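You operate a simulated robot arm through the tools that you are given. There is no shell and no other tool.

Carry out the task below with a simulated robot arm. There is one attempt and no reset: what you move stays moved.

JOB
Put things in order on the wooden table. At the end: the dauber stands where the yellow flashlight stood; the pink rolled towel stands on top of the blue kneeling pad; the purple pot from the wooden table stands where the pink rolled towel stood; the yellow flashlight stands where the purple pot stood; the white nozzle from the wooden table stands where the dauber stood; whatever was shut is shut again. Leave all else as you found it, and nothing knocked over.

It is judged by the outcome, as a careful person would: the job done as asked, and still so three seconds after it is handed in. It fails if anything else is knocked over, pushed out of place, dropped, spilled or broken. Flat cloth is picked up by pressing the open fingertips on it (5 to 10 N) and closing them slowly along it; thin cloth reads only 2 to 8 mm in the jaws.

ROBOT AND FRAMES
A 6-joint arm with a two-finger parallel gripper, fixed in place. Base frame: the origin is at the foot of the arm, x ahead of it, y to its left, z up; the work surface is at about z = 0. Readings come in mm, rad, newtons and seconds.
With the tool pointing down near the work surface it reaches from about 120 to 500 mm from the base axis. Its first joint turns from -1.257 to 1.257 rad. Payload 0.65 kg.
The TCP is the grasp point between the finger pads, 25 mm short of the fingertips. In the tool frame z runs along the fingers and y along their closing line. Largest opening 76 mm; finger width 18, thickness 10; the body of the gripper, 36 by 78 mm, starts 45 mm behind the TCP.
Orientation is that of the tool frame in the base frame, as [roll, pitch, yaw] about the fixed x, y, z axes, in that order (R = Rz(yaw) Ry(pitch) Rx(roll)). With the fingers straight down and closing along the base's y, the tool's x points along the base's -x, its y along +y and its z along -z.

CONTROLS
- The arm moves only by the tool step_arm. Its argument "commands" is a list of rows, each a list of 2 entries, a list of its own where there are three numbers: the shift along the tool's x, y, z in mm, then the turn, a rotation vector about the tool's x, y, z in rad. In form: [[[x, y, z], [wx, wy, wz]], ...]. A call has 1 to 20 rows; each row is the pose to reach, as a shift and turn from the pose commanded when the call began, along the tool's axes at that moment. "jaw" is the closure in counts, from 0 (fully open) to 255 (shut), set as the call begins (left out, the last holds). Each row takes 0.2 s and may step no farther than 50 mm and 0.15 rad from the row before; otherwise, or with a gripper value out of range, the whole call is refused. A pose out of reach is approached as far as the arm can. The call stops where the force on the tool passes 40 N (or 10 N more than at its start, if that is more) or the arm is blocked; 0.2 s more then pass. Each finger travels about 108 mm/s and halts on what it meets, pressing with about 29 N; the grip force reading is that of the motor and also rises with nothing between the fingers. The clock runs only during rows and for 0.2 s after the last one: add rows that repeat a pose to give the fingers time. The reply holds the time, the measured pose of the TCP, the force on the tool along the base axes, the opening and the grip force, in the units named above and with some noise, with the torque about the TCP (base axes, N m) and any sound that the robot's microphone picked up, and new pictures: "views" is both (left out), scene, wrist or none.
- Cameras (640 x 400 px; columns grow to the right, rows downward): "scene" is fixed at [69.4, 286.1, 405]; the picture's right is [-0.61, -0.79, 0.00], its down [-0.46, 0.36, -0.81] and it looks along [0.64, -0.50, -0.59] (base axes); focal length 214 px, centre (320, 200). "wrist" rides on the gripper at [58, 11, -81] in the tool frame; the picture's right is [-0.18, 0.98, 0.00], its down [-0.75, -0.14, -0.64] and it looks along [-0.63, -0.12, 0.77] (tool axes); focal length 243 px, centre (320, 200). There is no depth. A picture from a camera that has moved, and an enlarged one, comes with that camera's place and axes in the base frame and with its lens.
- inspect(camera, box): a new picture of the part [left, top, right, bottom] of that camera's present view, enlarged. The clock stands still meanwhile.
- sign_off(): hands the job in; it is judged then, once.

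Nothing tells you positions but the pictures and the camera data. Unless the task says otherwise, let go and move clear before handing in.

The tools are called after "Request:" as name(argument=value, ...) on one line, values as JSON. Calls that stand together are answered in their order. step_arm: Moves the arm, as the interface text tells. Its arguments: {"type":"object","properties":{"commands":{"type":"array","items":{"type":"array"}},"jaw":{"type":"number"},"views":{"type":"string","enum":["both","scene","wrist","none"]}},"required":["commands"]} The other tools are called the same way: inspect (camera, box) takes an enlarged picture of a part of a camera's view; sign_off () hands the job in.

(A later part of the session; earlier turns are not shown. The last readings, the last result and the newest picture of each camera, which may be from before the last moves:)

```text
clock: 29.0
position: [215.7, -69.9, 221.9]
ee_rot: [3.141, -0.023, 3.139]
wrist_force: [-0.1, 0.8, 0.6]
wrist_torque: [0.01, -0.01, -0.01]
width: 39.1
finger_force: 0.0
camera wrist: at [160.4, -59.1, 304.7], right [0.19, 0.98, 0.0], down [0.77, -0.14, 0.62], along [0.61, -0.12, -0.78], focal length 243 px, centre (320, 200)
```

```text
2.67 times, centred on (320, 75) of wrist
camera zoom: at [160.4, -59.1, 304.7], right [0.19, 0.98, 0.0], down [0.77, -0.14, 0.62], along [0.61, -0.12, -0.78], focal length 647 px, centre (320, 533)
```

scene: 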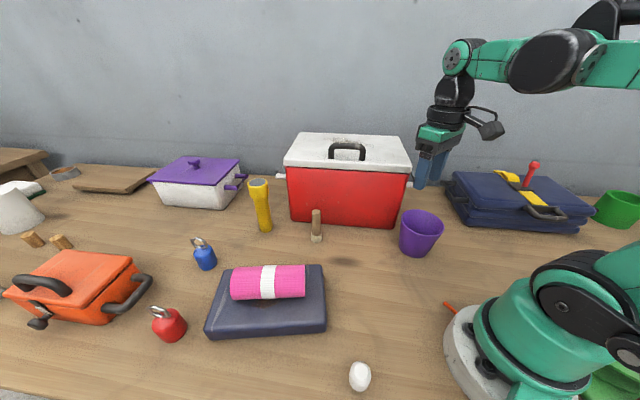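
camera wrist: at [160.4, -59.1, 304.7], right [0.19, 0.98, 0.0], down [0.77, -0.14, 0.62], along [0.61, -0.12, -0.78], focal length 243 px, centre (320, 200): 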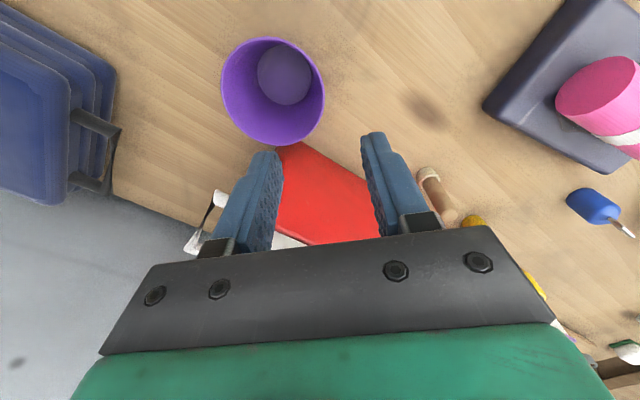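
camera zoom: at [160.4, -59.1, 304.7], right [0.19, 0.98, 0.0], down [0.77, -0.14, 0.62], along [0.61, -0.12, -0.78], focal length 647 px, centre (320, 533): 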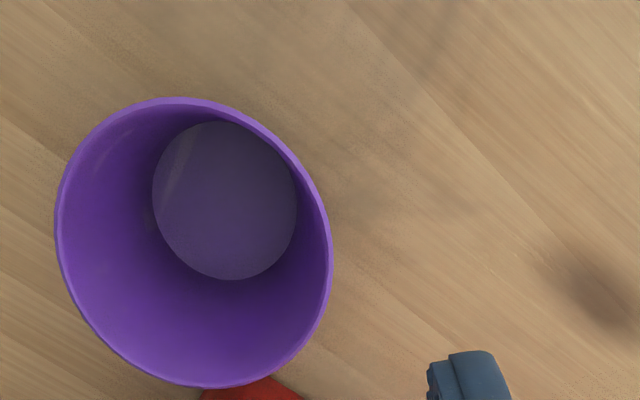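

The pot's new centre measures about (212, -111), on target. Next I'll move toward the flashlight, turning the gripper so it closes sideways relative to the arm's reach.

Request:
step_arm(commands=[[[-20, 18, -8], [0, -0.01, -0.03]], [[-50, 44, -18], [0, -0.023, -0.07]], [[-82, 72.5, -18], [0, -0.023, -0.11]], [[-114, 101, -18], [0, -0.023, -0.15]], [[-146, 129, -18], [0, -0.023, -0.19]], [[-178, 157.5, -18], [0, -0.023, -0.235]], [[-209, 185, -18], [0, -0.023, -0.272]], [[-209, 185, -18], [0, -0.023, -0.272]]], jaw=30)

```text
clock: 30.8
position: [424.1, 110.7, 236.8]
ee_rot: [3.137, 0.0, -2.873]
wrist_force: [0.3, -0.4, 0.0]
wrist_torque: [-0.01, 0.05, 0.04]
width: 66.9
finger_force: 0.1
camera wrist: at [365.9, 105.1, 317.8], right [-0.08, 1.0, 0.0], down [0.76, 0.06, 0.64], along [0.64, 0.06, -0.77], focal length 243 px, centre (320, 200)
```

scene: 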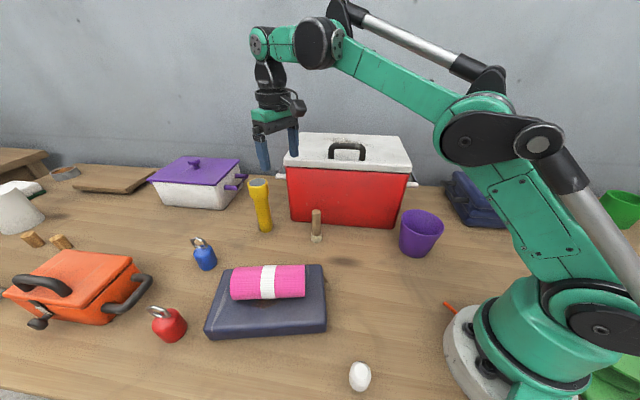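
wrist: 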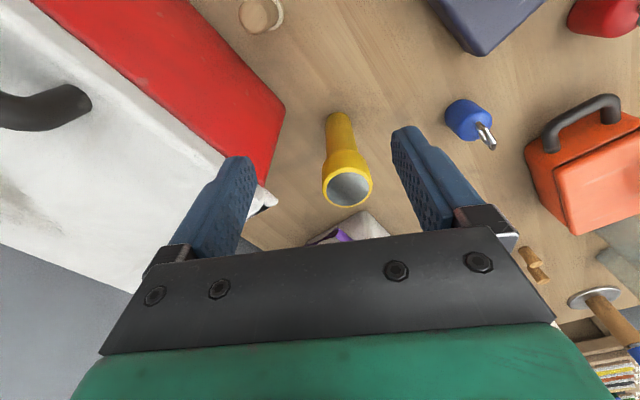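

The flashlight is in clear view, with the cooler corner to its right and the casserole well behind it. I'll enlarge the view to measure it.

Request:
inspect(camera="wrist", box=[240, 80, 440, 240])

Request:
inspect(camera="wrist", box=[200, 0, 340, 90])

Request:
inspect(camera="scene", box=[220, 150, 340, 250])

```text
2.50 times, centred on (340, 160) of wrist
camera zoom: at [365.9, 105.1, 317.8], right [-0.08, 1.0, 0.0], down [0.76, 0.06, 0.64], along [0.64, 0.06, -0.77], focal length 606 px, centre (270, 300)
```

zoom: 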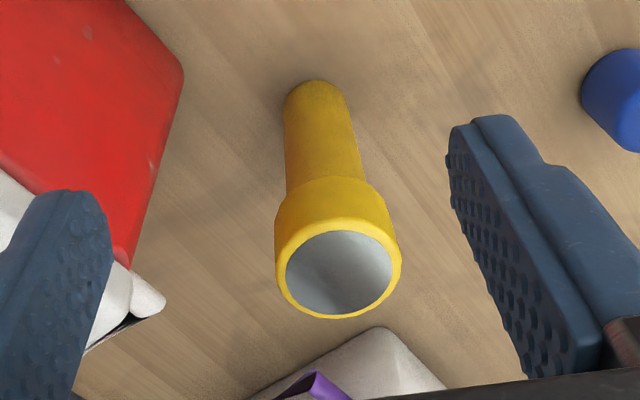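

```text
4.44 times, centred on (270, 45) of wrist
camera zoom: at [365.9, 105.1, 317.8], right [-0.08, 1.0, 0.0], down [0.76, 0.06, 0.64], along [0.64, 0.06, -0.77], focal length 1078 px, centre (542, 889)
```

zoom: 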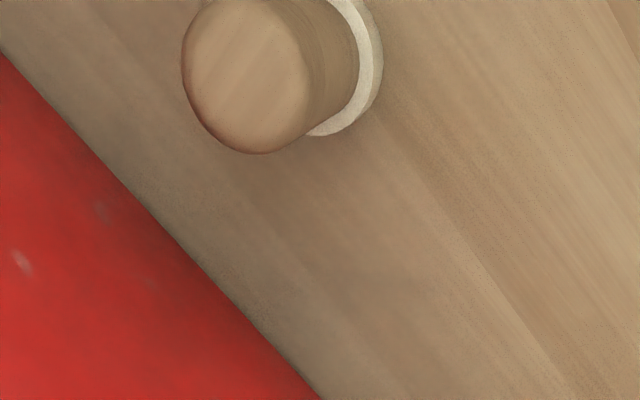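

```text
4.00 times, centred on (280, 200) of scene
camera zoom: at [69.5, 286.1, 405.0], right [-0.61, -0.79, 0.0], down [-0.46, 0.36, -0.81], along [0.64, -0.5, -0.59], focal length 858 px, centre (480, 200)
```

zoom: 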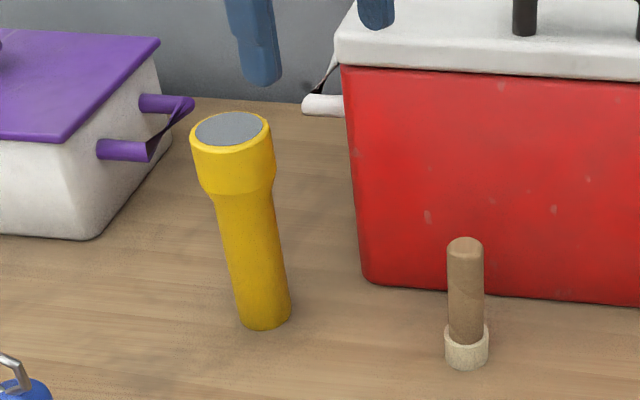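

The flashlight's axis is near (496, 141). Its head is about 46 mm across from z ≈ 116 to 144, so I'll grip the head at z ≈ 128. I'll move above it first to check the reach.

Request:
step_arm(commands=[[[0, 0, 0], [0, 0, 0]], [[0, 0, 0], [0, 0, 0]]], jaw=30, views="none")

```text
clock: 31.4
position: [423.9, 110.1, 237.1]
ee_rot: [3.138, 0.001, -2.873]
wrist_force: [0.8, -0.5, 0.3]
wrist_torque: [0.01, 0.02, 0.02]
width: 67.0
finger_force: 0.1
```

Request:
step_arm(commands=[[[-26, 3.6, 10], [0, 0, 0]], [[-52, 7.2, 25], [0, 0, 0]], [[-77.6, 10.8, 37], [0, 0, 0]], [[-77.6, 10.8, 37], [0, 0, 0]]], jaw=30)

```text
clock: 32.4
position: [453.0, 131.2, 186.2]
ee_rot: [3.138, 0.0, -2.873]
wrist_force: [0.2, -0.7, -0.5]
wrist_torque: [0.0, -0.02, 0.04]
width: 67.0
finger_force: 0.1
out of reach, approached as far as the arm can: row 1, 2, 3, 4
camera wrist: at [394.9, 124.9, 266.0], right [-0.08, 1.0, 0.0], down [0.76, 0.06, 0.64], along [0.64, 0.06, -0.77], focal length 243 px, centre (320, 200)
```

scene: 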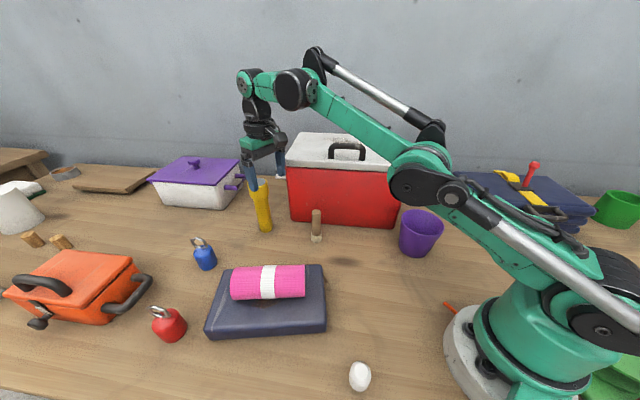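
wrist: 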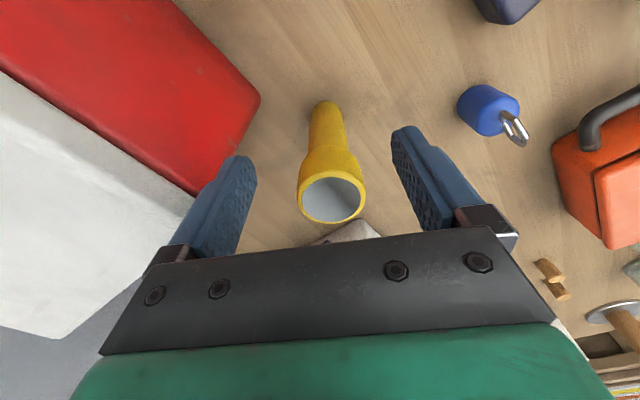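

Straight-down reach stops at a radius of about 471 mm here, so I need to tilt the tool outward. I'll check what the commanded pose is now with a zero move.

Request:
step_arm(commands=[[[0, 0, 0], [0, 0, 0]]], jaw=30, views="none")

```text
clock: 32.8
position: [453.6, 130.7, 184.2]
ee_rot: [3.138, 0.0, -2.873]
wrist_force: [-0.6, -0.3, -0.2]
wrist_torque: [-0.01, -0.02, 0.03]
width: 67.0
finger_force: 0.0
```

The commanded pose matches the actual one. I'll tilt the fingers outward by 0.25 rad and move to a hover next to the flashlight's top.

Request:
step_arm(commands=[[[-3, 0, -3], [0, -0.1, 0]], [[-15, -1, -3], [0, -0.18, 0]], [[-29, -1.75, -3], [0, -0.25, 0]], [[-29, -1.75, -3], [0, -0.25, 0]], [[-29, -1.75, -3], [0, -0.25, 0]]], jaw=30)

```text
clock: 34.0
position: [483.6, 136.5, 189.6]
ee_rot: [3.14, 0.249, -2.876]
wrist_force: [0.4, -0.4, -0.5]
wrist_torque: [0.03, 0.02, 0.0]
width: 66.8
finger_force: 0.0
camera wrist: at [406.9, 127.0, 253.8], right [-0.09, 0.99, 0.05], down [0.59, 0.01, 0.81], along [0.8, 0.1, -0.59], focal length 243 px, centre (320, 200)
```

scene: 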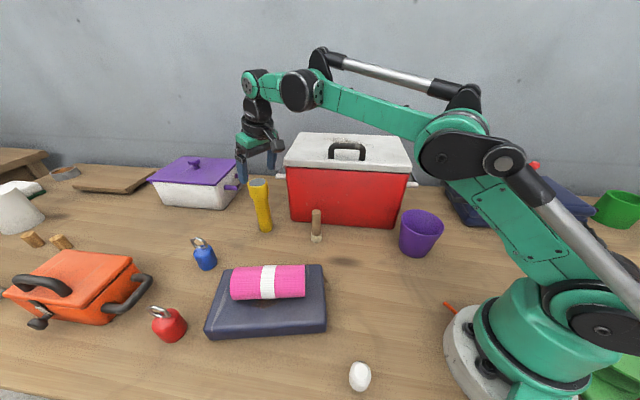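
wrist: 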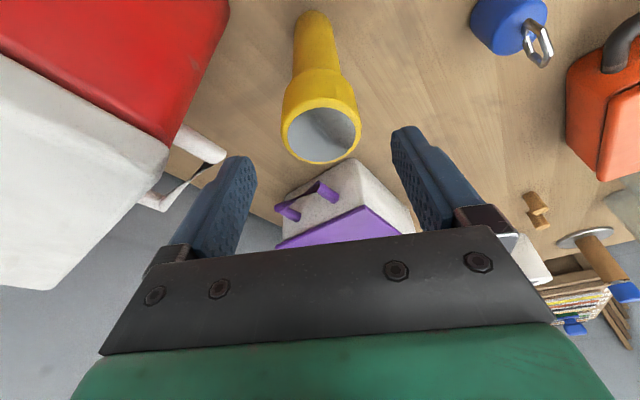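

The hover is reached and the flashlight's axis measures about (495, 141). I'll slide down along the tool axis so the fingers straddle its head.

Request:
step_arm(commands=[[[1, 1.35, 20], [0, 0, 0]], [[2, 1.35, 40], [0, 0, 0]], [[3, 1.35, 55], [0, 0, 0]], [[3.4, 1.35, 62.7], [0, 0, 0]], [[3.4, 1.35, 62.7], [0, 0, 0]]], jaw=30)

```text
clock: 35.2
position: [497.0, 141.9, 127.9]
ee_rot: [3.139, 0.249, -2.873]
wrist_force: [-0.2, 0.0, 0.4]
wrist_torque: [-0.01, -0.02, 0.01]
width: 66.7
finger_force: 0.0
camera wrist: at [420.2, 131.8, 191.7], right [-0.09, 0.99, 0.05], down [0.59, 0.01, 0.81], along [0.8, 0.1, -0.59], focal length 243 px, centre (320, 200)
```

scene: 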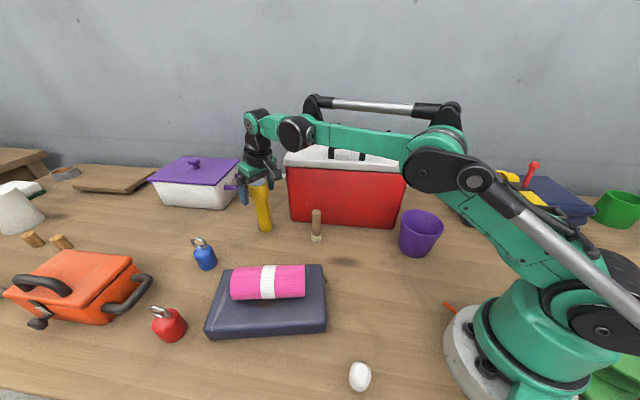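
wrist: 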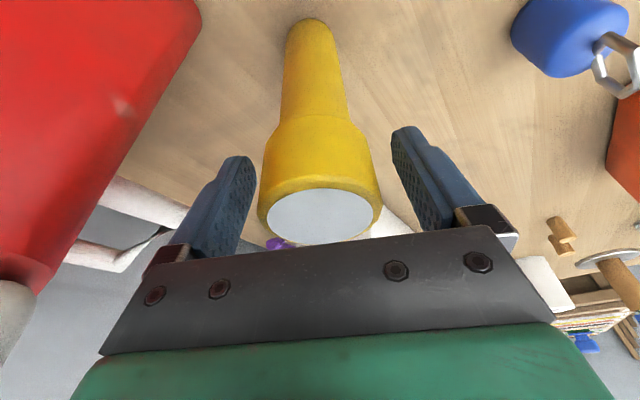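

The head is centred between the fingers. I'll close on it.

Request:
step_arm(commands=[[[0, 0, 0], [0, 0, 0]], [[0, 0, 0], [0, 0, 0]], [[0, 0, 0], [0, 0, 0]], [[0, 0, 0], [0, 0, 0]]], jaw=255)

```text
clock: 36.2
position: [496.3, 143.7, 128.9]
ee_rot: [3.138, 0.251, -2.875]
wrist_force: [0.6, 0.1, 0.1]
wrist_torque: [-0.01, 0.0, -0.02]
width: 45.0
finger_force: 28.9
camera wrist: at [420.2, 131.8, 191.9], right [-0.09, 0.99, 0.05], down [0.59, 0.01, 0.81], along [0.8, 0.1, -0.59], focal length 243 px, centre (320, 200)
```

scene: 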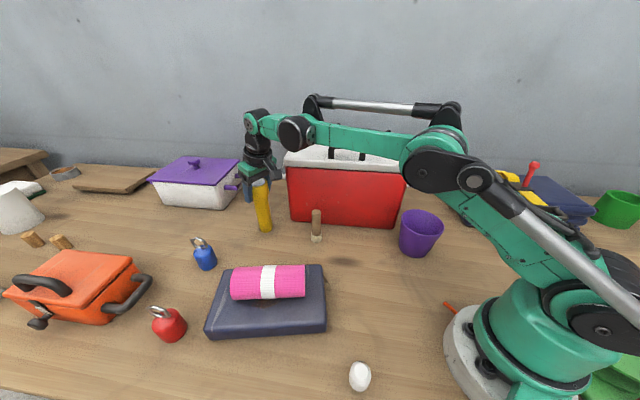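
wrist: 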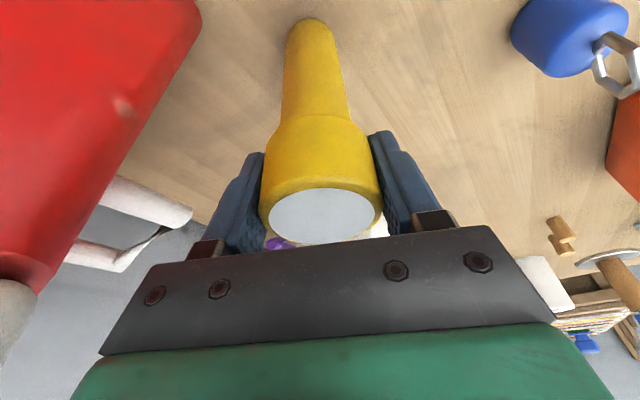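

The flashlight is gripped at 45 mm. I'll lift it straight up and then draw it back toward the robot, keeping it upright.

Request:
step_arm(commands=[[[-2.5, 0, -9.7], [0, 0, 0]], [[-8.6, 0, -33.9], [0, 0, 0]], [[9.2, -0.2, -69.4], [0, 0, 0]], [[39.5, -0.6, -97.8], [0, 0, 0]], [[76, -0.8, -122.5], [0, 0, 0]], [[115.2, -1.8, -137.7], [0, 0, 0]], [[115.2, -1.8, -137.7], [0, 0, 0]]], jaw=255)

```text
clock: 37.8
position: [351.8, 98.3, 230.3]
ee_rot: [3.138, 0.25, -2.875]
wrist_force: [-0.3, -0.3, -1.8]
wrist_torque: [-0.01, 0.03, 0.01]
width: 45.1
finger_force: 28.1
camera wrist: at [275.7, 87.6, 295.4], right [-0.09, 0.99, 0.05], down [0.59, 0.01, 0.81], along [0.8, 0.1, -0.59], focal length 243 px, centre (320, 200)
```

scene: 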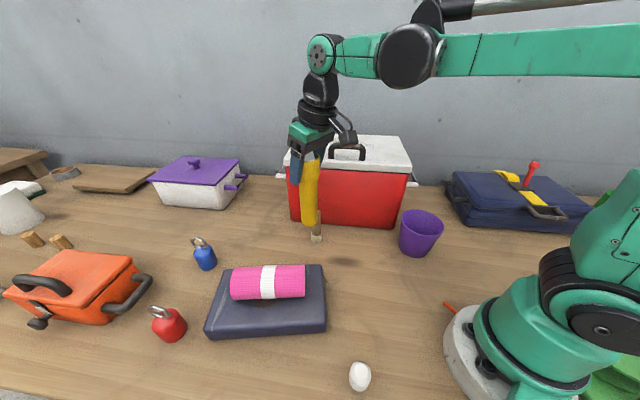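
wrist: 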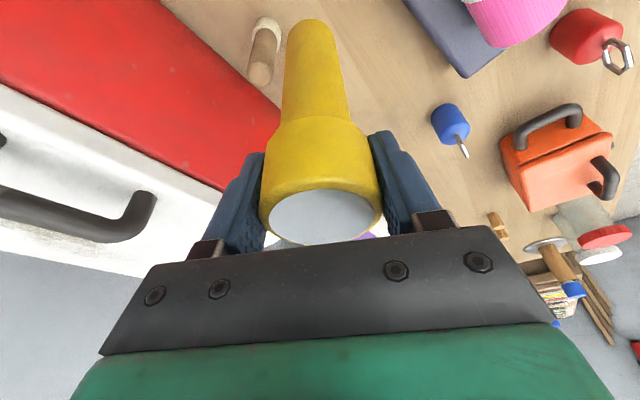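

The flashlight hangs upright in the grip. I'll carry it around the front of the cooler, well above the pot, to a point over the pot's old spot.

Request:
step_arm(commands=[[[33.9, -8.4, -18.9], [0.0327, 0, 0.1284]], [[68.7, -23.9, -38.1], [0.0653, 0, 0.2568]], [[99.1, -51.6, -45.8], [0.098, 0, 0.3853]], [[125.2, -85.8, -52.4], [0.1306, 0, 0.5137]], [[149.4, -120.4, -58.6], [0.1633, 0, 0.6421]], [[176.4, -154.3, -65.5], [0.1959, 0, 0.7705]], [[207.1, -187.1, -73.3], [0.2286, 0, 0.8989]], [[236.7, -215.1, -80.9], [0.2612, 0, 1.0274]], [[262.5, -236.9, -87.4], [0.2939, 0, 1.1558]], [[287.9, -252.3, -93.9], [0.3265, 0, 1.2842]], [[287.9, -252.3, -93.9], [0.3265, 0, 1.2842]], [[287.9, -252.3, -93.9], [0.3265, 0, 1.2842]]], jaw=255)

```text
clock: 40.4
position: [129.1, -220.7, 251.5]
ee_rot: [-3.141, 0.246, 2.084]
wrist_force: [0.3, 0.0, -1.9]
wrist_torque: [0.01, 0.01, 0.02]
width: 44.9
finger_force: 28.8
camera wrist: at [101.1, -149.7, 316.3], right [0.94, 0.33, 0.05], down [0.16, -0.57, 0.81], along [0.29, -0.75, -0.59], focal length 243 px, centre (320, 200)
```

scene: 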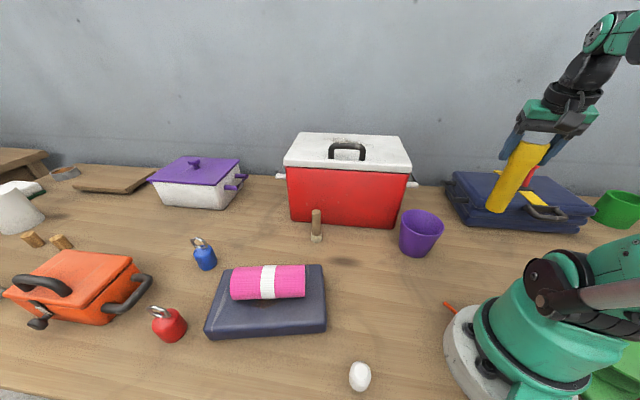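
wrist: 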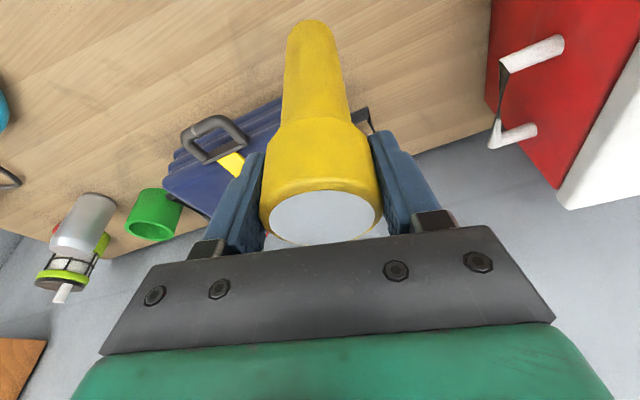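

The flashlight hangs vertical above the pot's old place. I'll lower it there and stop just above the table.

Request:
step_arm(commands=[[[6.1, -4.5, 39.7], [0, 0, 0]], [[15.8, -4.5, 78.5], [0, 0, 0]], [[21.9, -4.5, 102.7], [0, 0, 0]], [[24.8, -4.5, 114.4], [0, 0, 0]], [[24.8, -4.5, 114.4], [0, 0, 0]]], jaw=255)

Request:
inspect(camera="scene", box=[380, 120, 600, 280])

```text
clock: 41.6
position: [126.1, -226.9, 135.4]
ee_rot: [3.141, 0.248, 2.085]
wrist_force: [0.4, -0.9, -2.5]
wrist_torque: [-0.01, 0.01, 0.0]
width: 45.0
finger_force: 28.5
camera wrist: at [99.8, -155.2, 200.0], right [0.94, 0.33, 0.05], down [0.16, -0.57, 0.81], along [0.29, -0.75, -0.59], focal length 243 px, centre (320, 200)
```

scene: 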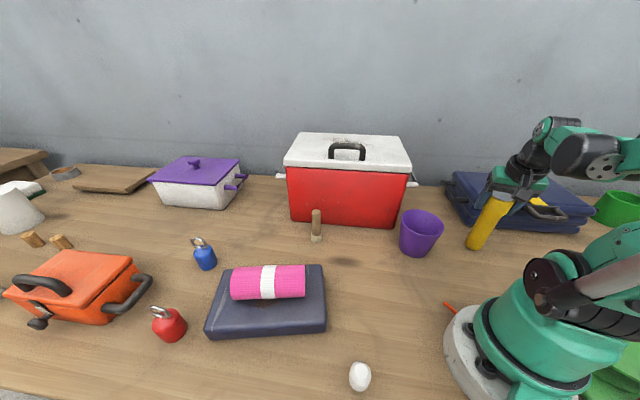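
wrist: 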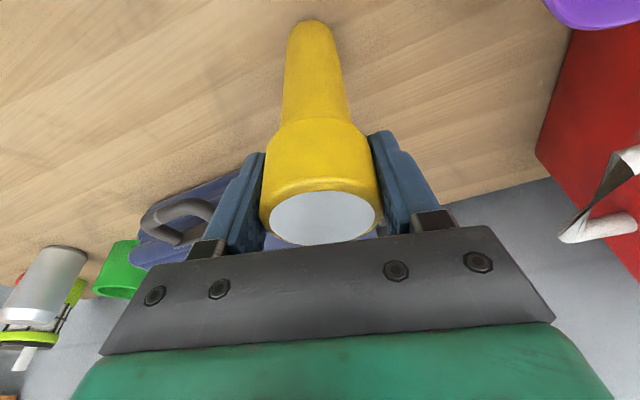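

```text
2.50 times, centred on (490, 200) of scene
camera zoom: at [69.4, 286.1, 405.0], right [-0.61, -0.79, 0.0], down [-0.46, 0.36, -0.81], along [0.64, -0.5, -0.59], focal length 536 px, centre (-105, 200)
```

zoom: 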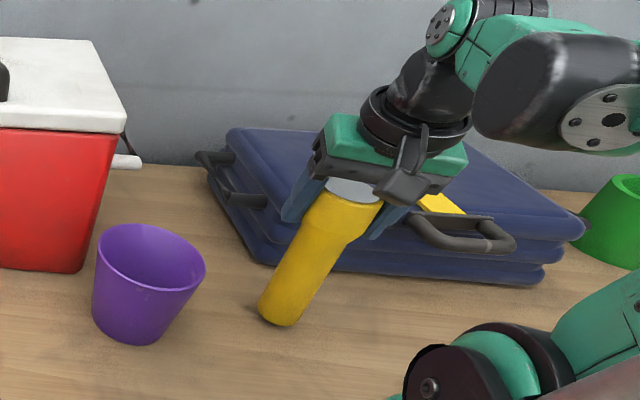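

The flashlight looks vertical and positioned over the pot's old spot. I'll lower it the last few millimetres and feel for contact.

Request:
step_arm(commands=[[[0.5, 0, 1.9], [0, 0, 0]], [[1, 0, 3.9], [0, 0, 0]], [[1, 0, 3.9], [0, 0, 0]]], jaw=255, views="none")

```text
clock: 42.4
position: [129.3, -227.9, 131.5]
ee_rot: [3.14, 0.245, 2.086]
wrist_force: [-0.3, 0.0, -2.9]
wrist_torque: [0.03, 0.02, -0.01]
width: 45.1
finger_force: 29.4
```

Request:
step_arm(commands=[[[0.25, 0, 1], [0, 0, 0]], [[0.5, 0, 1.9], [0, 0, 0]], [[0.5, 0, 1.9], [0, 0, 0]]], jaw=255, views="none")

```text
clock: 43.2
position: [129.8, -227.2, 130.1]
ee_rot: [3.139, 0.245, 2.082]
wrist_force: [0.7, 0.4, -2.2]
wrist_torque: [0.01, -0.02, 0.02]
width: 44.7
finger_force: 29.4
```

Request:
step_arm(commands=[[[0.25, 0, 1], [0, 0, 0]], [[0.25, 0, 1], [0, 0, 0]]], jaw=255, views="none")

Request:
step_arm(commands=[[[0.25, 0, 1], [0, 0, 0]], [[0.25, 0, 1], [0, 0, 0]]], jaw=255, views="none")

```text
clock: 43.8
position: [129.8, -227.7, 127.8]
ee_rot: [3.139, 0.246, 2.083]
wrist_force: [-0.4, 0.7, -1.8]
wrist_torque: [-0.01, 0.0, -0.02]
width: 45.0
finger_force: 29.3
```

```text
clock: 44.4
position: [130.4, -228.6, 128.2]
ee_rot: [3.139, 0.246, 2.085]
wrist_force: [-0.9, 3.0, 9.6]
wrist_torque: [0.3, 0.02, 0.0]
width: 44.8
finger_force: 29.1
```

It has touched down squarely. I'll ease off slightly and open the fingers a little.

Request:
step_arm(commands=[[[-0.1, 0, -0.6], [0, 0, 0]], [[-0.1, 0, -0.6], [0, 0, 0]]], jaw=255, views="none")

Request:
step_arm(commands=[[[0, 0, 0], [0, 0, 0]], [[0, 0, 0], [0, 0, 0]], [[0, 0, 0], [0, 0, 0]]], jaw=80)

```text
clock: 45.0
position: [129.8, -227.9, 128.8]
ee_rot: [3.14, 0.247, 2.084]
wrist_force: [0.4, -0.2, -1.6]
wrist_torque: [-0.02, 0.01, -0.01]
width: 45.1
finger_force: 29.0
```

```text
clock: 45.8
position: [129.1, -227.4, 127.9]
ee_rot: [3.139, 0.246, 2.085]
wrist_force: [0.1, 0.4, 0.4]
wrist_torque: [0.0, 0.0, -0.03]
width: 52.0
finger_force: 0.1
camera wrist: at [101.7, -156.4, 192.5], right [0.94, 0.33, 0.05], down [0.16, -0.57, 0.81], along [0.29, -0.75, -0.59], focal length 243 px, centre (320, 200)
```

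scene: 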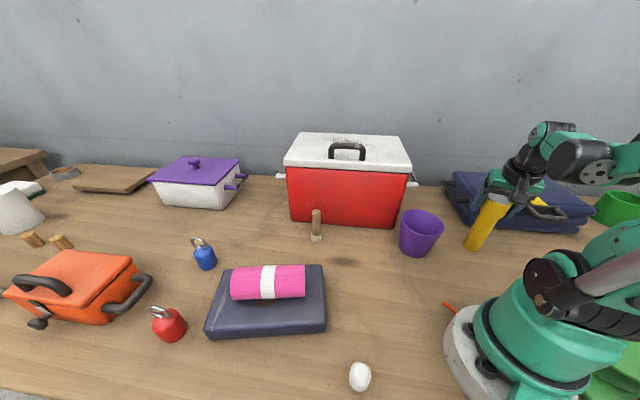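
wrist: 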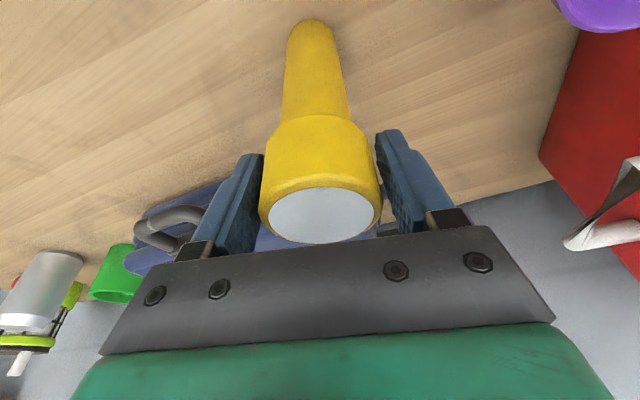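

The flashlight stands on its own. I'll open wider and back out along the tool axis.

Request:
step_arm(commands=[[[0, 0, 0], [0, 0, 0]], [[0, 0, 0], [0, 0, 0]], [[0, 0, -15], [0, 0, 0]], [[0, 0, -45], [0, 0, 0]], [[0, 0, -85], [0, 0, 0]], [[0, 0, -125], [0, 0, 0]], [[0, 0, -125], [0, 0, 0]]], jaw=25)

Request:
inspect(camera="scene", box=[380, 140, 600, 300])

```text
clock: 47.4
position: [111.8, -200.0, 249.2]
ee_rot: [-3.142, 0.246, 2.087]
wrist_force: [0.4, -0.2, -0.2]
wrist_torque: [0.0, -0.03, 0.0]
width: 68.7
finger_force: 0.1
camera wrist: at [83.8, -128.3, 313.0], right [0.94, 0.33, 0.05], down [0.16, -0.57, 0.81], along [0.29, -0.75, -0.59], focal length 243 px, centre (320, 200)
```

scene: 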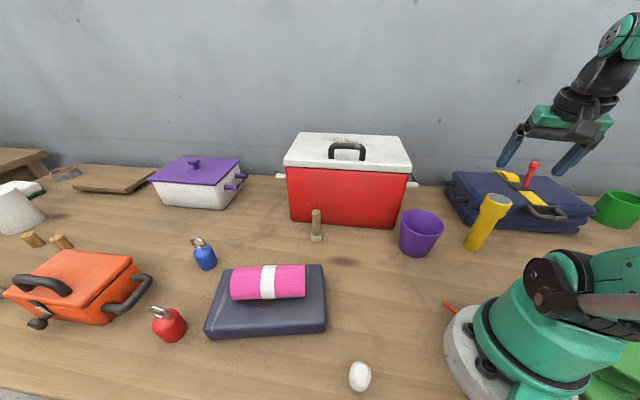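
wrist: 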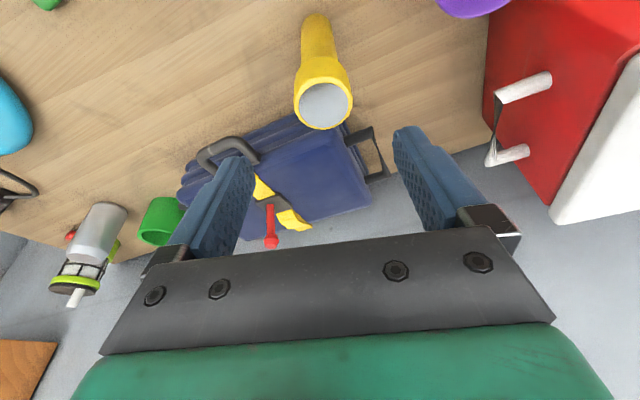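

```text
2.50 times, centred on (490, 220) of scene
camera zoom: at [69.4, 286.1, 405.0], right [-0.61, -0.79, 0.0], down [-0.46, 0.36, -0.81], along [0.64, -0.5, -0.59], focal length 536 px, centre (-105, 150)
```

zoom: 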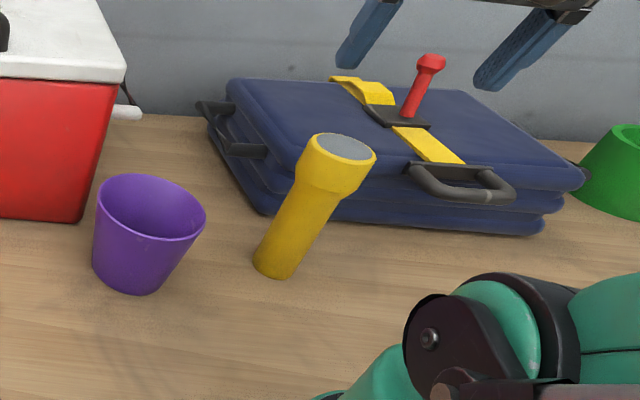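

The flashlight stands upright at the pot's old spot. Next is the dauber, so I'll swing back around in front of the cooler at a safe height to look at it.

Request:
step_arm(commands=[[[11.9, 39.2, -3], [-0.0363, 0, -0.1445]], [[25.5, 79.3, -6.4], [-0.0726, 0, -0.289]], [[40.4, 119.1, -10.1], [-0.1088, 0, -0.4336]], [[58, 158.1, -14.5], [-0.1451, 0, -0.5781]], [[77.9, 192.7, -19.5], [-0.1814, 0, -0.7226]], [[101.3, 227.2, -25.5], [-0.2177, 0, -0.8671]], [[117.8, 266.5, -19.3], [-0.254, 0, -1.0116]], [[116.8, 293.1, -8.7], [-0.2902, 0, -1.1562]], [[116.8, 293.1, -8.7], [-0.2902, 0, -1.1562]], [[116.8, 293.1, -8.7], [-0.2902, 0, -1.1562]]], jaw=80)

```text
clock: 49.6
position: [313.9, 42.7, 228.7]
ee_rot: [-3.14, 0.248, -3.005]
wrist_force: [0.5, -0.3, 1.2]
wrist_torque: [-0.02, 0.01, -0.02]
width: 52.2
finger_force: 0.1
camera wrist: at [236.9, 42.5, 293.3], right [0.04, 1.0, 0.04], down [0.59, -0.06, 0.81], along [0.81, -0.01, -0.59], focal length 243 px, centre (320, 200)
```

scene: 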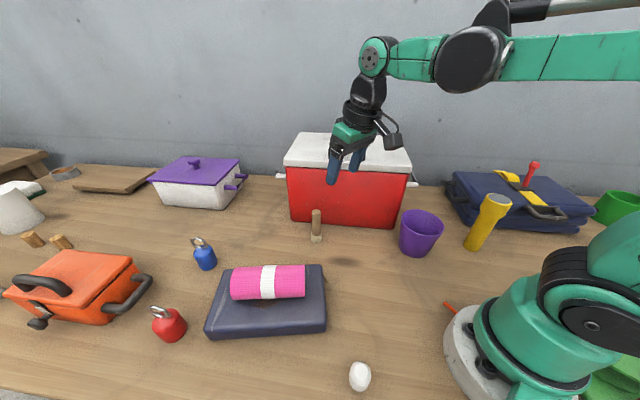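
wrist: 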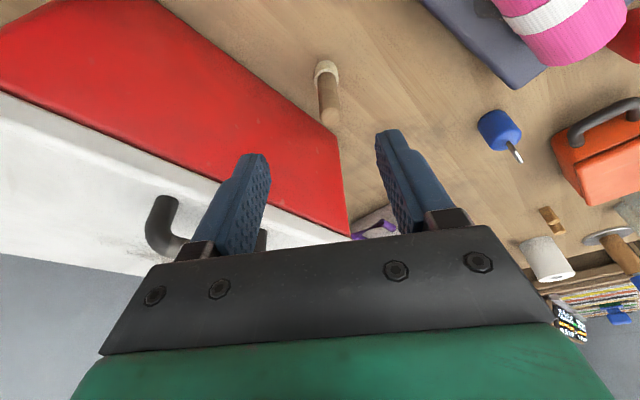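

Request:
inspect(camera="wrist", box=[260, 30, 400, 150])

Request:
inspect(camera="scene", box=[280, 190, 360, 260])

```text
3.33 times, centred on (330, 90) of wrist
camera zoom: at [236.9, 42.5, 293.3], right [0.04, 1.0, 0.04], down [0.59, -0.06, 0.81], along [0.81, -0.01, -0.59], focal length 809 px, centre (287, 567)
```

zoom: 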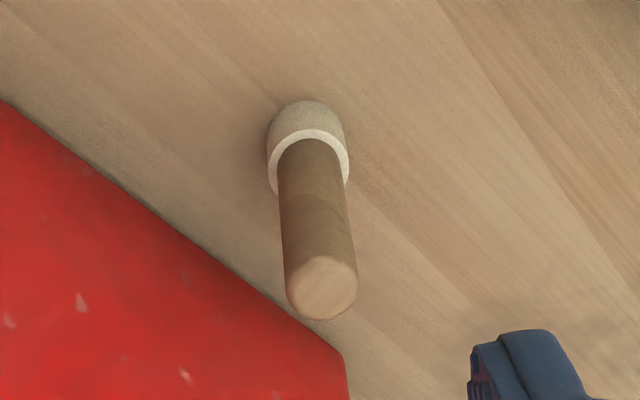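

```text
5.71 times, centred on (320, 225) of scene
camera zoom: at [69.4, 286.1, 405.0], right [-0.61, -0.79, 0.0], down [-0.46, 0.36, -0.81], along [0.64, -0.5, -0.59], focal length 1226 px, centre (320, 57)
```

zoom: 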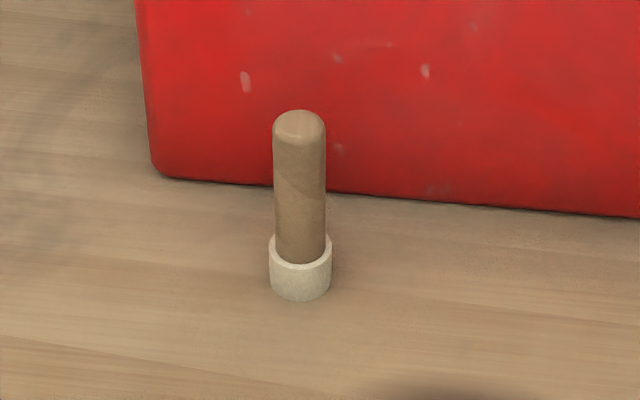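

The dauber's axis is at about (382, 57). It is about 86 mm tall, with a 22 mm handle above the cream base. I'll descend to a tilted hover just above it.

Request:
step_arm(commands=[[[-6, 1.2, 31], [0, 0, 0]], [[-12, 2.4, 63], [0, 0, 0]], [[-18, 3.6, 95], [0, 0, 0]], [[-24.6, 4.9, 118], [0, 0, 0]], [[-24.6, 4.9, 118], [0, 0, 0]]], jaw=90)

```text
clock: 50.8
position: [363.4, 55.8, 122.8]
ee_rot: [3.14, 0.246, -3.007]
wrist_force: [-0.5, -0.5, 0.2]
wrist_torque: [0.02, 0.0, 0.01]
width: 49.1
finger_force: 0.0
camera wrist: at [287.5, 56.1, 187.1], right [0.04, 1.0, 0.04], down [0.59, -0.06, 0.81], along [0.81, -0.01, -0.59], focal length 243 px, centre (320, 200)
```

scene: 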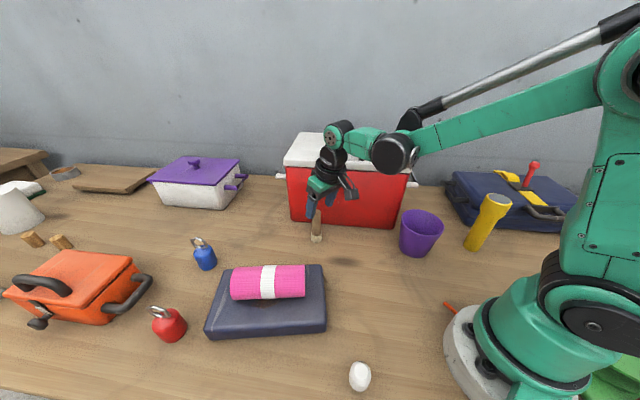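
wrist: 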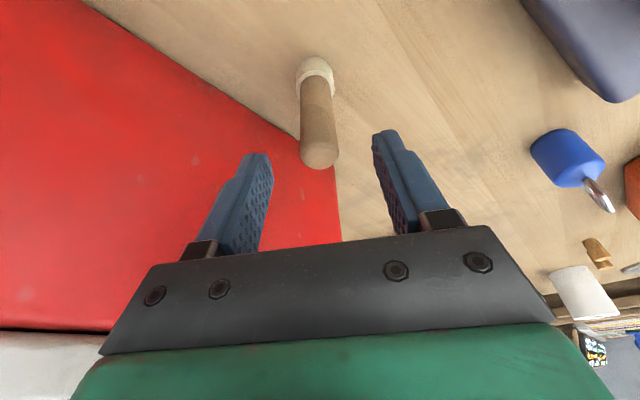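

The dauber lines up between the fingers. I'll slide down along the tool axis to grip height.

Request:
step_arm(commands=[[[-0.5, -1, 25], [0, 0, 0]], [[-1, -1, 50], [0, 0, 0]], [[-1.5, -1, 70.3], [0, 0, 0]], [[-1.5, -1, 70.3], [0, 0, 0]]], jaw=90)

```text
clock: 51.8
position: [383.3, 58.6, 52.8]
ee_rot: [-3.141, 0.246, -3.006]
wrist_force: [0.4, 0.4, 0.0]
wrist_torque: [0.02, -0.01, 0.02]
width: 49.2
finger_force: 0.0
camera wrist: at [307.2, 58.5, 116.9], right [0.04, 1.0, 0.04], down [0.59, -0.06, 0.81], along [0.81, -0.01, -0.59], focal length 243 px, centre (320, 200)
```

scene: 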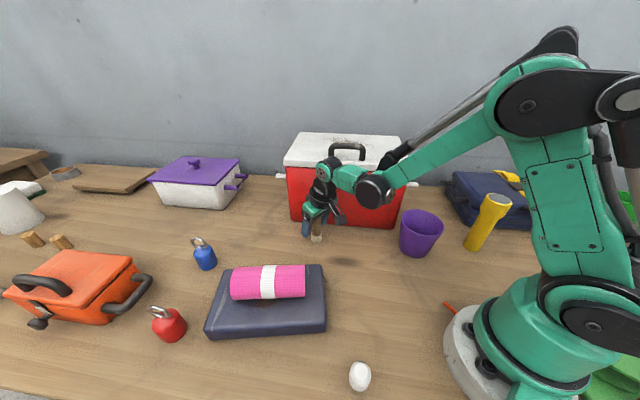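
wrist: 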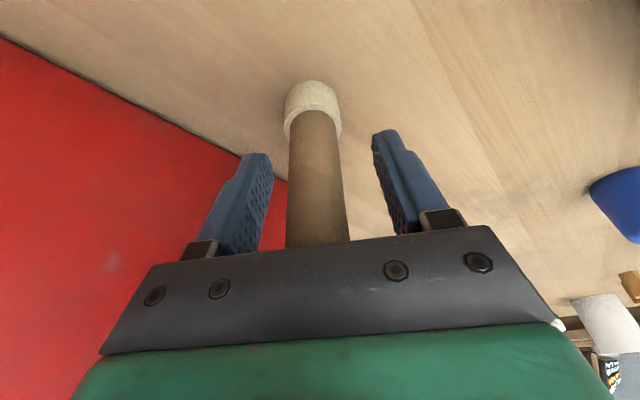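

The dauber is between the fingers. I'll close on it.

Request:
step_arm(commands=[[[0, -1, 0], [0, 0, 0]], [[0, -1, 0], [0, 0, 0]], [[0, -1, 0], [0, 0, 0]], [[0, -1, 0], [0, 0, 0]]], jaw=255)

```text
clock: 52.8
position: [383.7, 57.4, 53.2]
ee_rot: [-3.14, 0.245, -3.006]
wrist_force: [0.0, 0.0, -0.5]
wrist_torque: [0.01, -0.02, 0.04]
width: 20.9
finger_force: 28.8
camera wrist: at [306.8, 57.5, 117.5], right [0.04, 1.0, 0.04], down [0.59, -0.06, 0.81], along [0.81, -0.01, -0.59], focal length 243 px, centre (320, 200)
```

scene: 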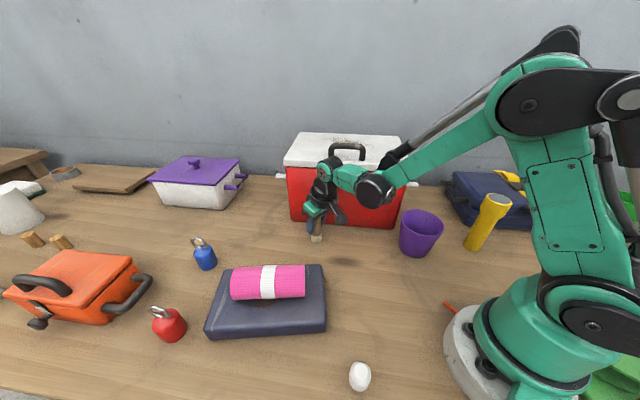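
wrist: 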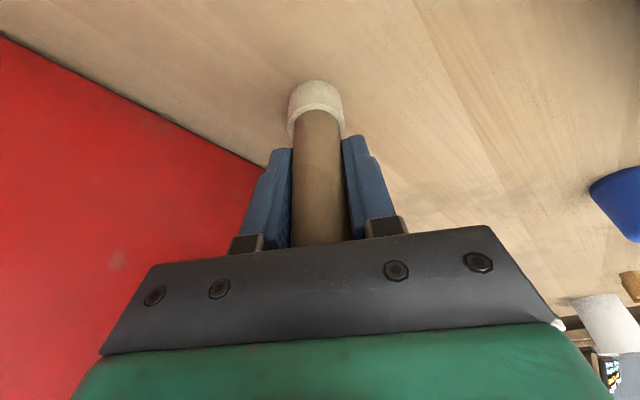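

The dauber is gripped at 21 mm. I'll lift it and carry it out past the cooler's front-left corner, with clearance, to above the flashlight's old spot.

Request:
step_arm(commands=[[[-3.6, 0, -14.6], [0, 0, 0]], [[-13.4, 9.9, -48.2], [0, 0, 0]], [[-28.2, 43.5, -54.8], [-0.0073, 0, -0.0291]], [[-59.6, 59.3, -47], [-0.017, 0, -0.0679]], [[-97.7, 65, -37.4], [-0.0255, 0, -0.1019]], [[-134.8, 68.4, -28.1], [-0.0332, 0, -0.1329]], [[-134.8, 68.4, -28.1], [-0.0332, 0, -0.1329]], [[-134.8, 68.4, -28.1], [-0.0332, 0, -0.1329]]], jaw=255)

```text
clock: 54.6
position: [496.6, 141.3, 115.1]
ee_rot: [3.141, 0.246, -2.871]
wrist_force: [0.8, -0.3, 0.1]
wrist_torque: [-0.04, -0.02, -0.01]
width: 21.1
finger_force: 28.8
camera wrist: at [421.1, 131.0, 179.0], right [-0.09, 0.99, 0.04], down [0.59, 0.02, 0.81], along [0.8, 0.1, -0.59], focal length 243 px, centre (320, 200)
```

scene: 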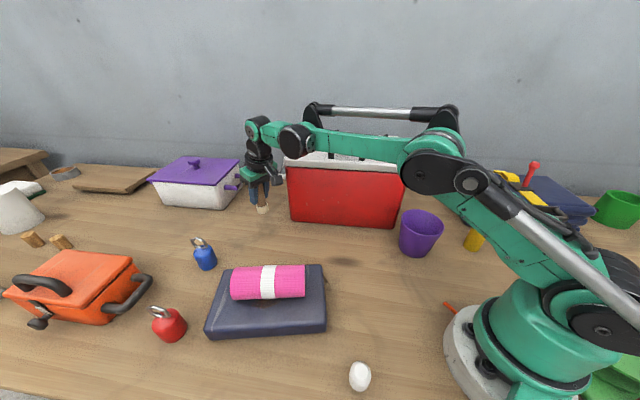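
wrist: 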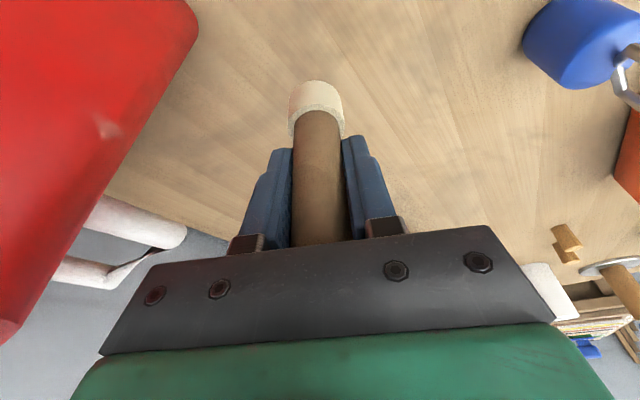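

The dauber hangs over the flashlight's old place. I'll lower it to just above the table.

Request:
step_arm(commands=[[[4.9, 0.3, 19.4], [0, 0, 0]], [[9.7, 0.6, 38.8], [0, 0, 0]], [[13.4, 0.6, 53.3], [0, 0, 0]], [[13.4, 0.6, 53.3], [0, 0, 0]]], jaw=255)

Request:
inspect(camera="scene", box=[200, 150, 360, 260])

```text
clock: 55.6
position: [497.5, 142.1, 56.3]
ee_rot: [3.141, 0.245, -2.87]
wrist_force: [0.1, 0.2, -0.3]
wrist_torque: [0.0, 0.0, -0.01]
width: 20.9
finger_force: 28.7
camera wrist: at [421.2, 132.0, 120.7], right [-0.09, 0.99, 0.04], down [0.59, 0.02, 0.81], along [0.8, 0.1, -0.59], focal length 243 px, centre (320, 200)
```

scene: 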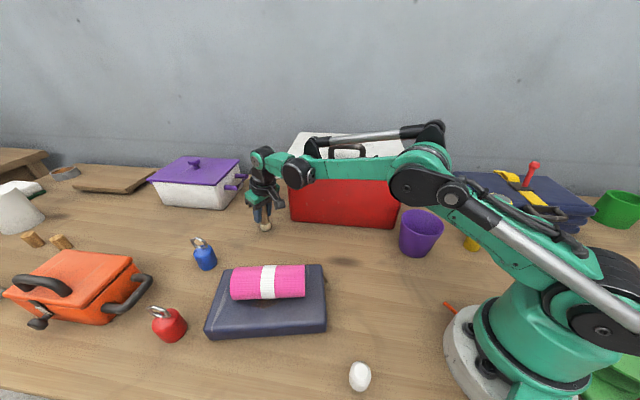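
wrist: 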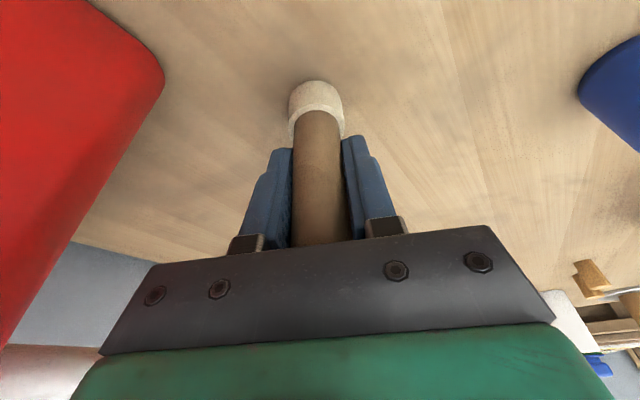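

```text
3.64 times, centred on (280, 205) of scene
camera zoom: at [69.4, 286.1, 405.0], right [-0.61, -0.79, 0.0], down [-0.46, 0.36, -0.81], along [0.64, -0.5, -0.59], focal length 780 px, centre (466, 182)
```

zoom: 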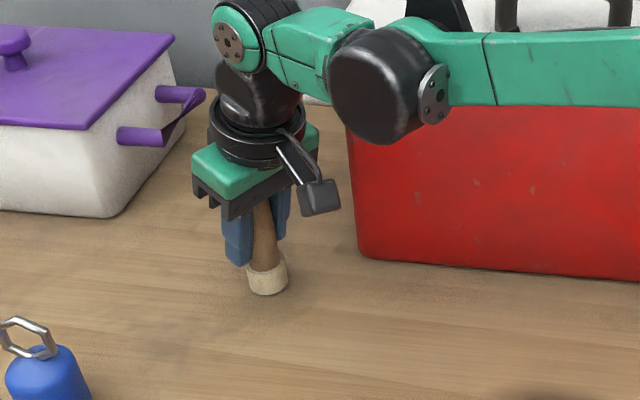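

The dauber's base is right where the flashlight's base was in the picture. I'll feel down for contact.

Request:
step_arm(commands=[[[0.25, 0, 1], [0, 0, 0]], [[0.5, 0, 2], [0, 0, 0]], [[0.5, 0, 2], [0, 0, 0]]], jaw=255, views="none")

Request:
step_arm(commands=[[[0.25, 0, 1], [0, 0, 0]], [[0.25, 0, 1], [0, 0, 0]]], jaw=255, views="none")

```text
clock: 56.4
position: [496.9, 141.1, 56.5]
ee_rot: [3.141, 0.246, -2.868]
wrist_force: [-0.3, 0.6, 0.2]
wrist_torque: [0.01, -0.03, -0.03]
width: 21.0
finger_force: 29.1
```

```text
clock: 57.0
position: [495.7, 141.5, 55.8]
ee_rot: [-3.141, 0.246, -2.87]
wrist_force: [0.2, -0.2, -0.1]
wrist_torque: [-0.02, -0.03, -0.01]
width: 20.8
finger_force: 29.0
```

Request:
step_arm(commands=[[[0.25, 0, 1], [0, 0, 0]], [[0.25, 0, 1], [0, 0, 0]]], jaw=255, views="none")

Request:
step_arm(commands=[[[0.25, 0, 1], [0, 0, 0]], [[0.25, 0, 1], [0, 0, 0]]], jaw=255, views="none")

```text
clock: 57.6
position: [496.0, 141.2, 54.3]
ee_rot: [3.141, 0.246, -2.869]
wrist_force: [0.8, 0.3, -0.6]
wrist_torque: [-0.03, 0.01, 0.01]
width: 20.9
finger_force: 28.7
```

```text
clock: 58.2
position: [496.3, 141.2, 54.6]
ee_rot: [3.14, 0.245, -2.87]
wrist_force: [-0.8, -0.1, -1.0]
wrist_torque: [0.0, -0.04, 0.0]
width: 20.9
finger_force: 29.5
```

Request:
step_arm(commands=[[[0.25, 0, 1], [0, 0, 0]], [[0.25, 0, 1], [0, 0, 0]]], jaw=255, views="none")

Request:
step_arm(commands=[[[0.25, 0, 1], [0, 0, 0]], [[0.25, 0, 1], [0, 0, 0]]], jaw=255, views="none")

```text
clock: 58.8
position: [495.6, 141.9, 52.2]
ee_rot: [3.141, 0.247, -2.869]
wrist_force: [0.3, 0.3, -0.2]
wrist_torque: [-0.03, 0.01, 0.01]
width: 20.8
finger_force: 29.1
```

```text
clock: 59.4
position: [496.1, 141.0, 53.0]
ee_rot: [3.141, 0.248, -2.87]
wrist_force: [-4.6, 2.8, 21.8]
wrist_torque: [0.13, 0.31, 0.02]
width: 20.8
finger_force: 29.3
```

It has contacted firmly and flat. I'll ease up about 1 mm, then open slightly.

Request:
step_arm(commands=[[[-0.2, 0, -0.9], [0, 0, 0]], [[-0.2, 0, -0.9], [0, 0, 0]]], jaw=255, views="none")

Request:
step_arm(commands=[[[0, 0, 0], [0, 0, 0]], [[0, 0, 0], [0, 0, 0]], [[0, 0, 0], [0, 0, 0]]], jaw=150)

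```text
clock: 60.0
position: [496.0, 141.6, 52.3]
ee_rot: [-3.141, 0.247, -2.869]
wrist_force: [0.7, 1.3, 2.8]
wrist_torque: [0.08, -0.04, -0.01]
width: 20.7
finger_force: 29.3
```

```text
clock: 60.8
position: [495.6, 140.9, 52.8]
ee_rot: [3.141, 0.246, -2.869]
wrist_force: [0.5, -0.3, -0.4]
wrist_torque: [0.0, -0.02, 0.0]
width: 31.2
finger_force: 0.0
camera wrist: at [420.3, 130.6, 117.3], right [-0.09, 0.99, 0.04], down [0.59, 0.02, 0.81], along [0.8, 0.1, -0.59], focal length 243 px, centre (320, 200)
```

scene: 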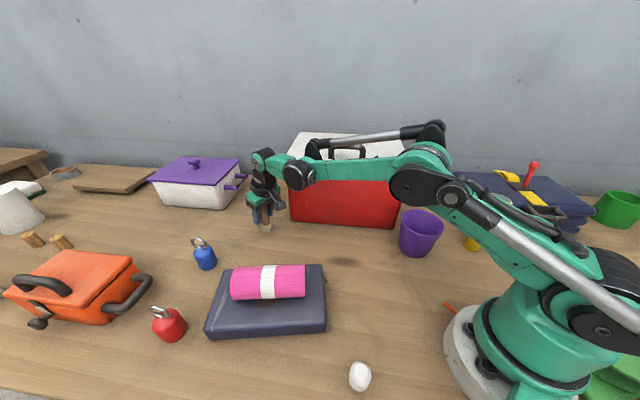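
wrist: 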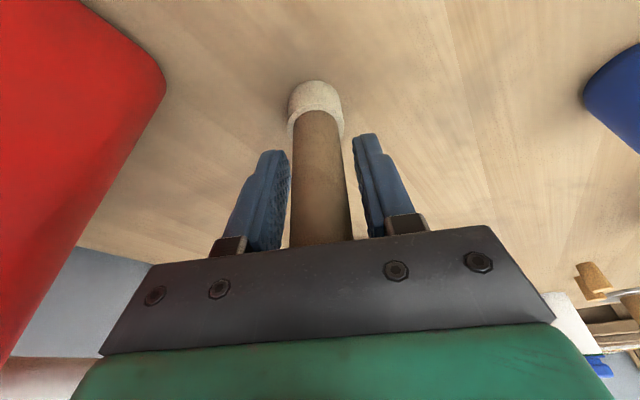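

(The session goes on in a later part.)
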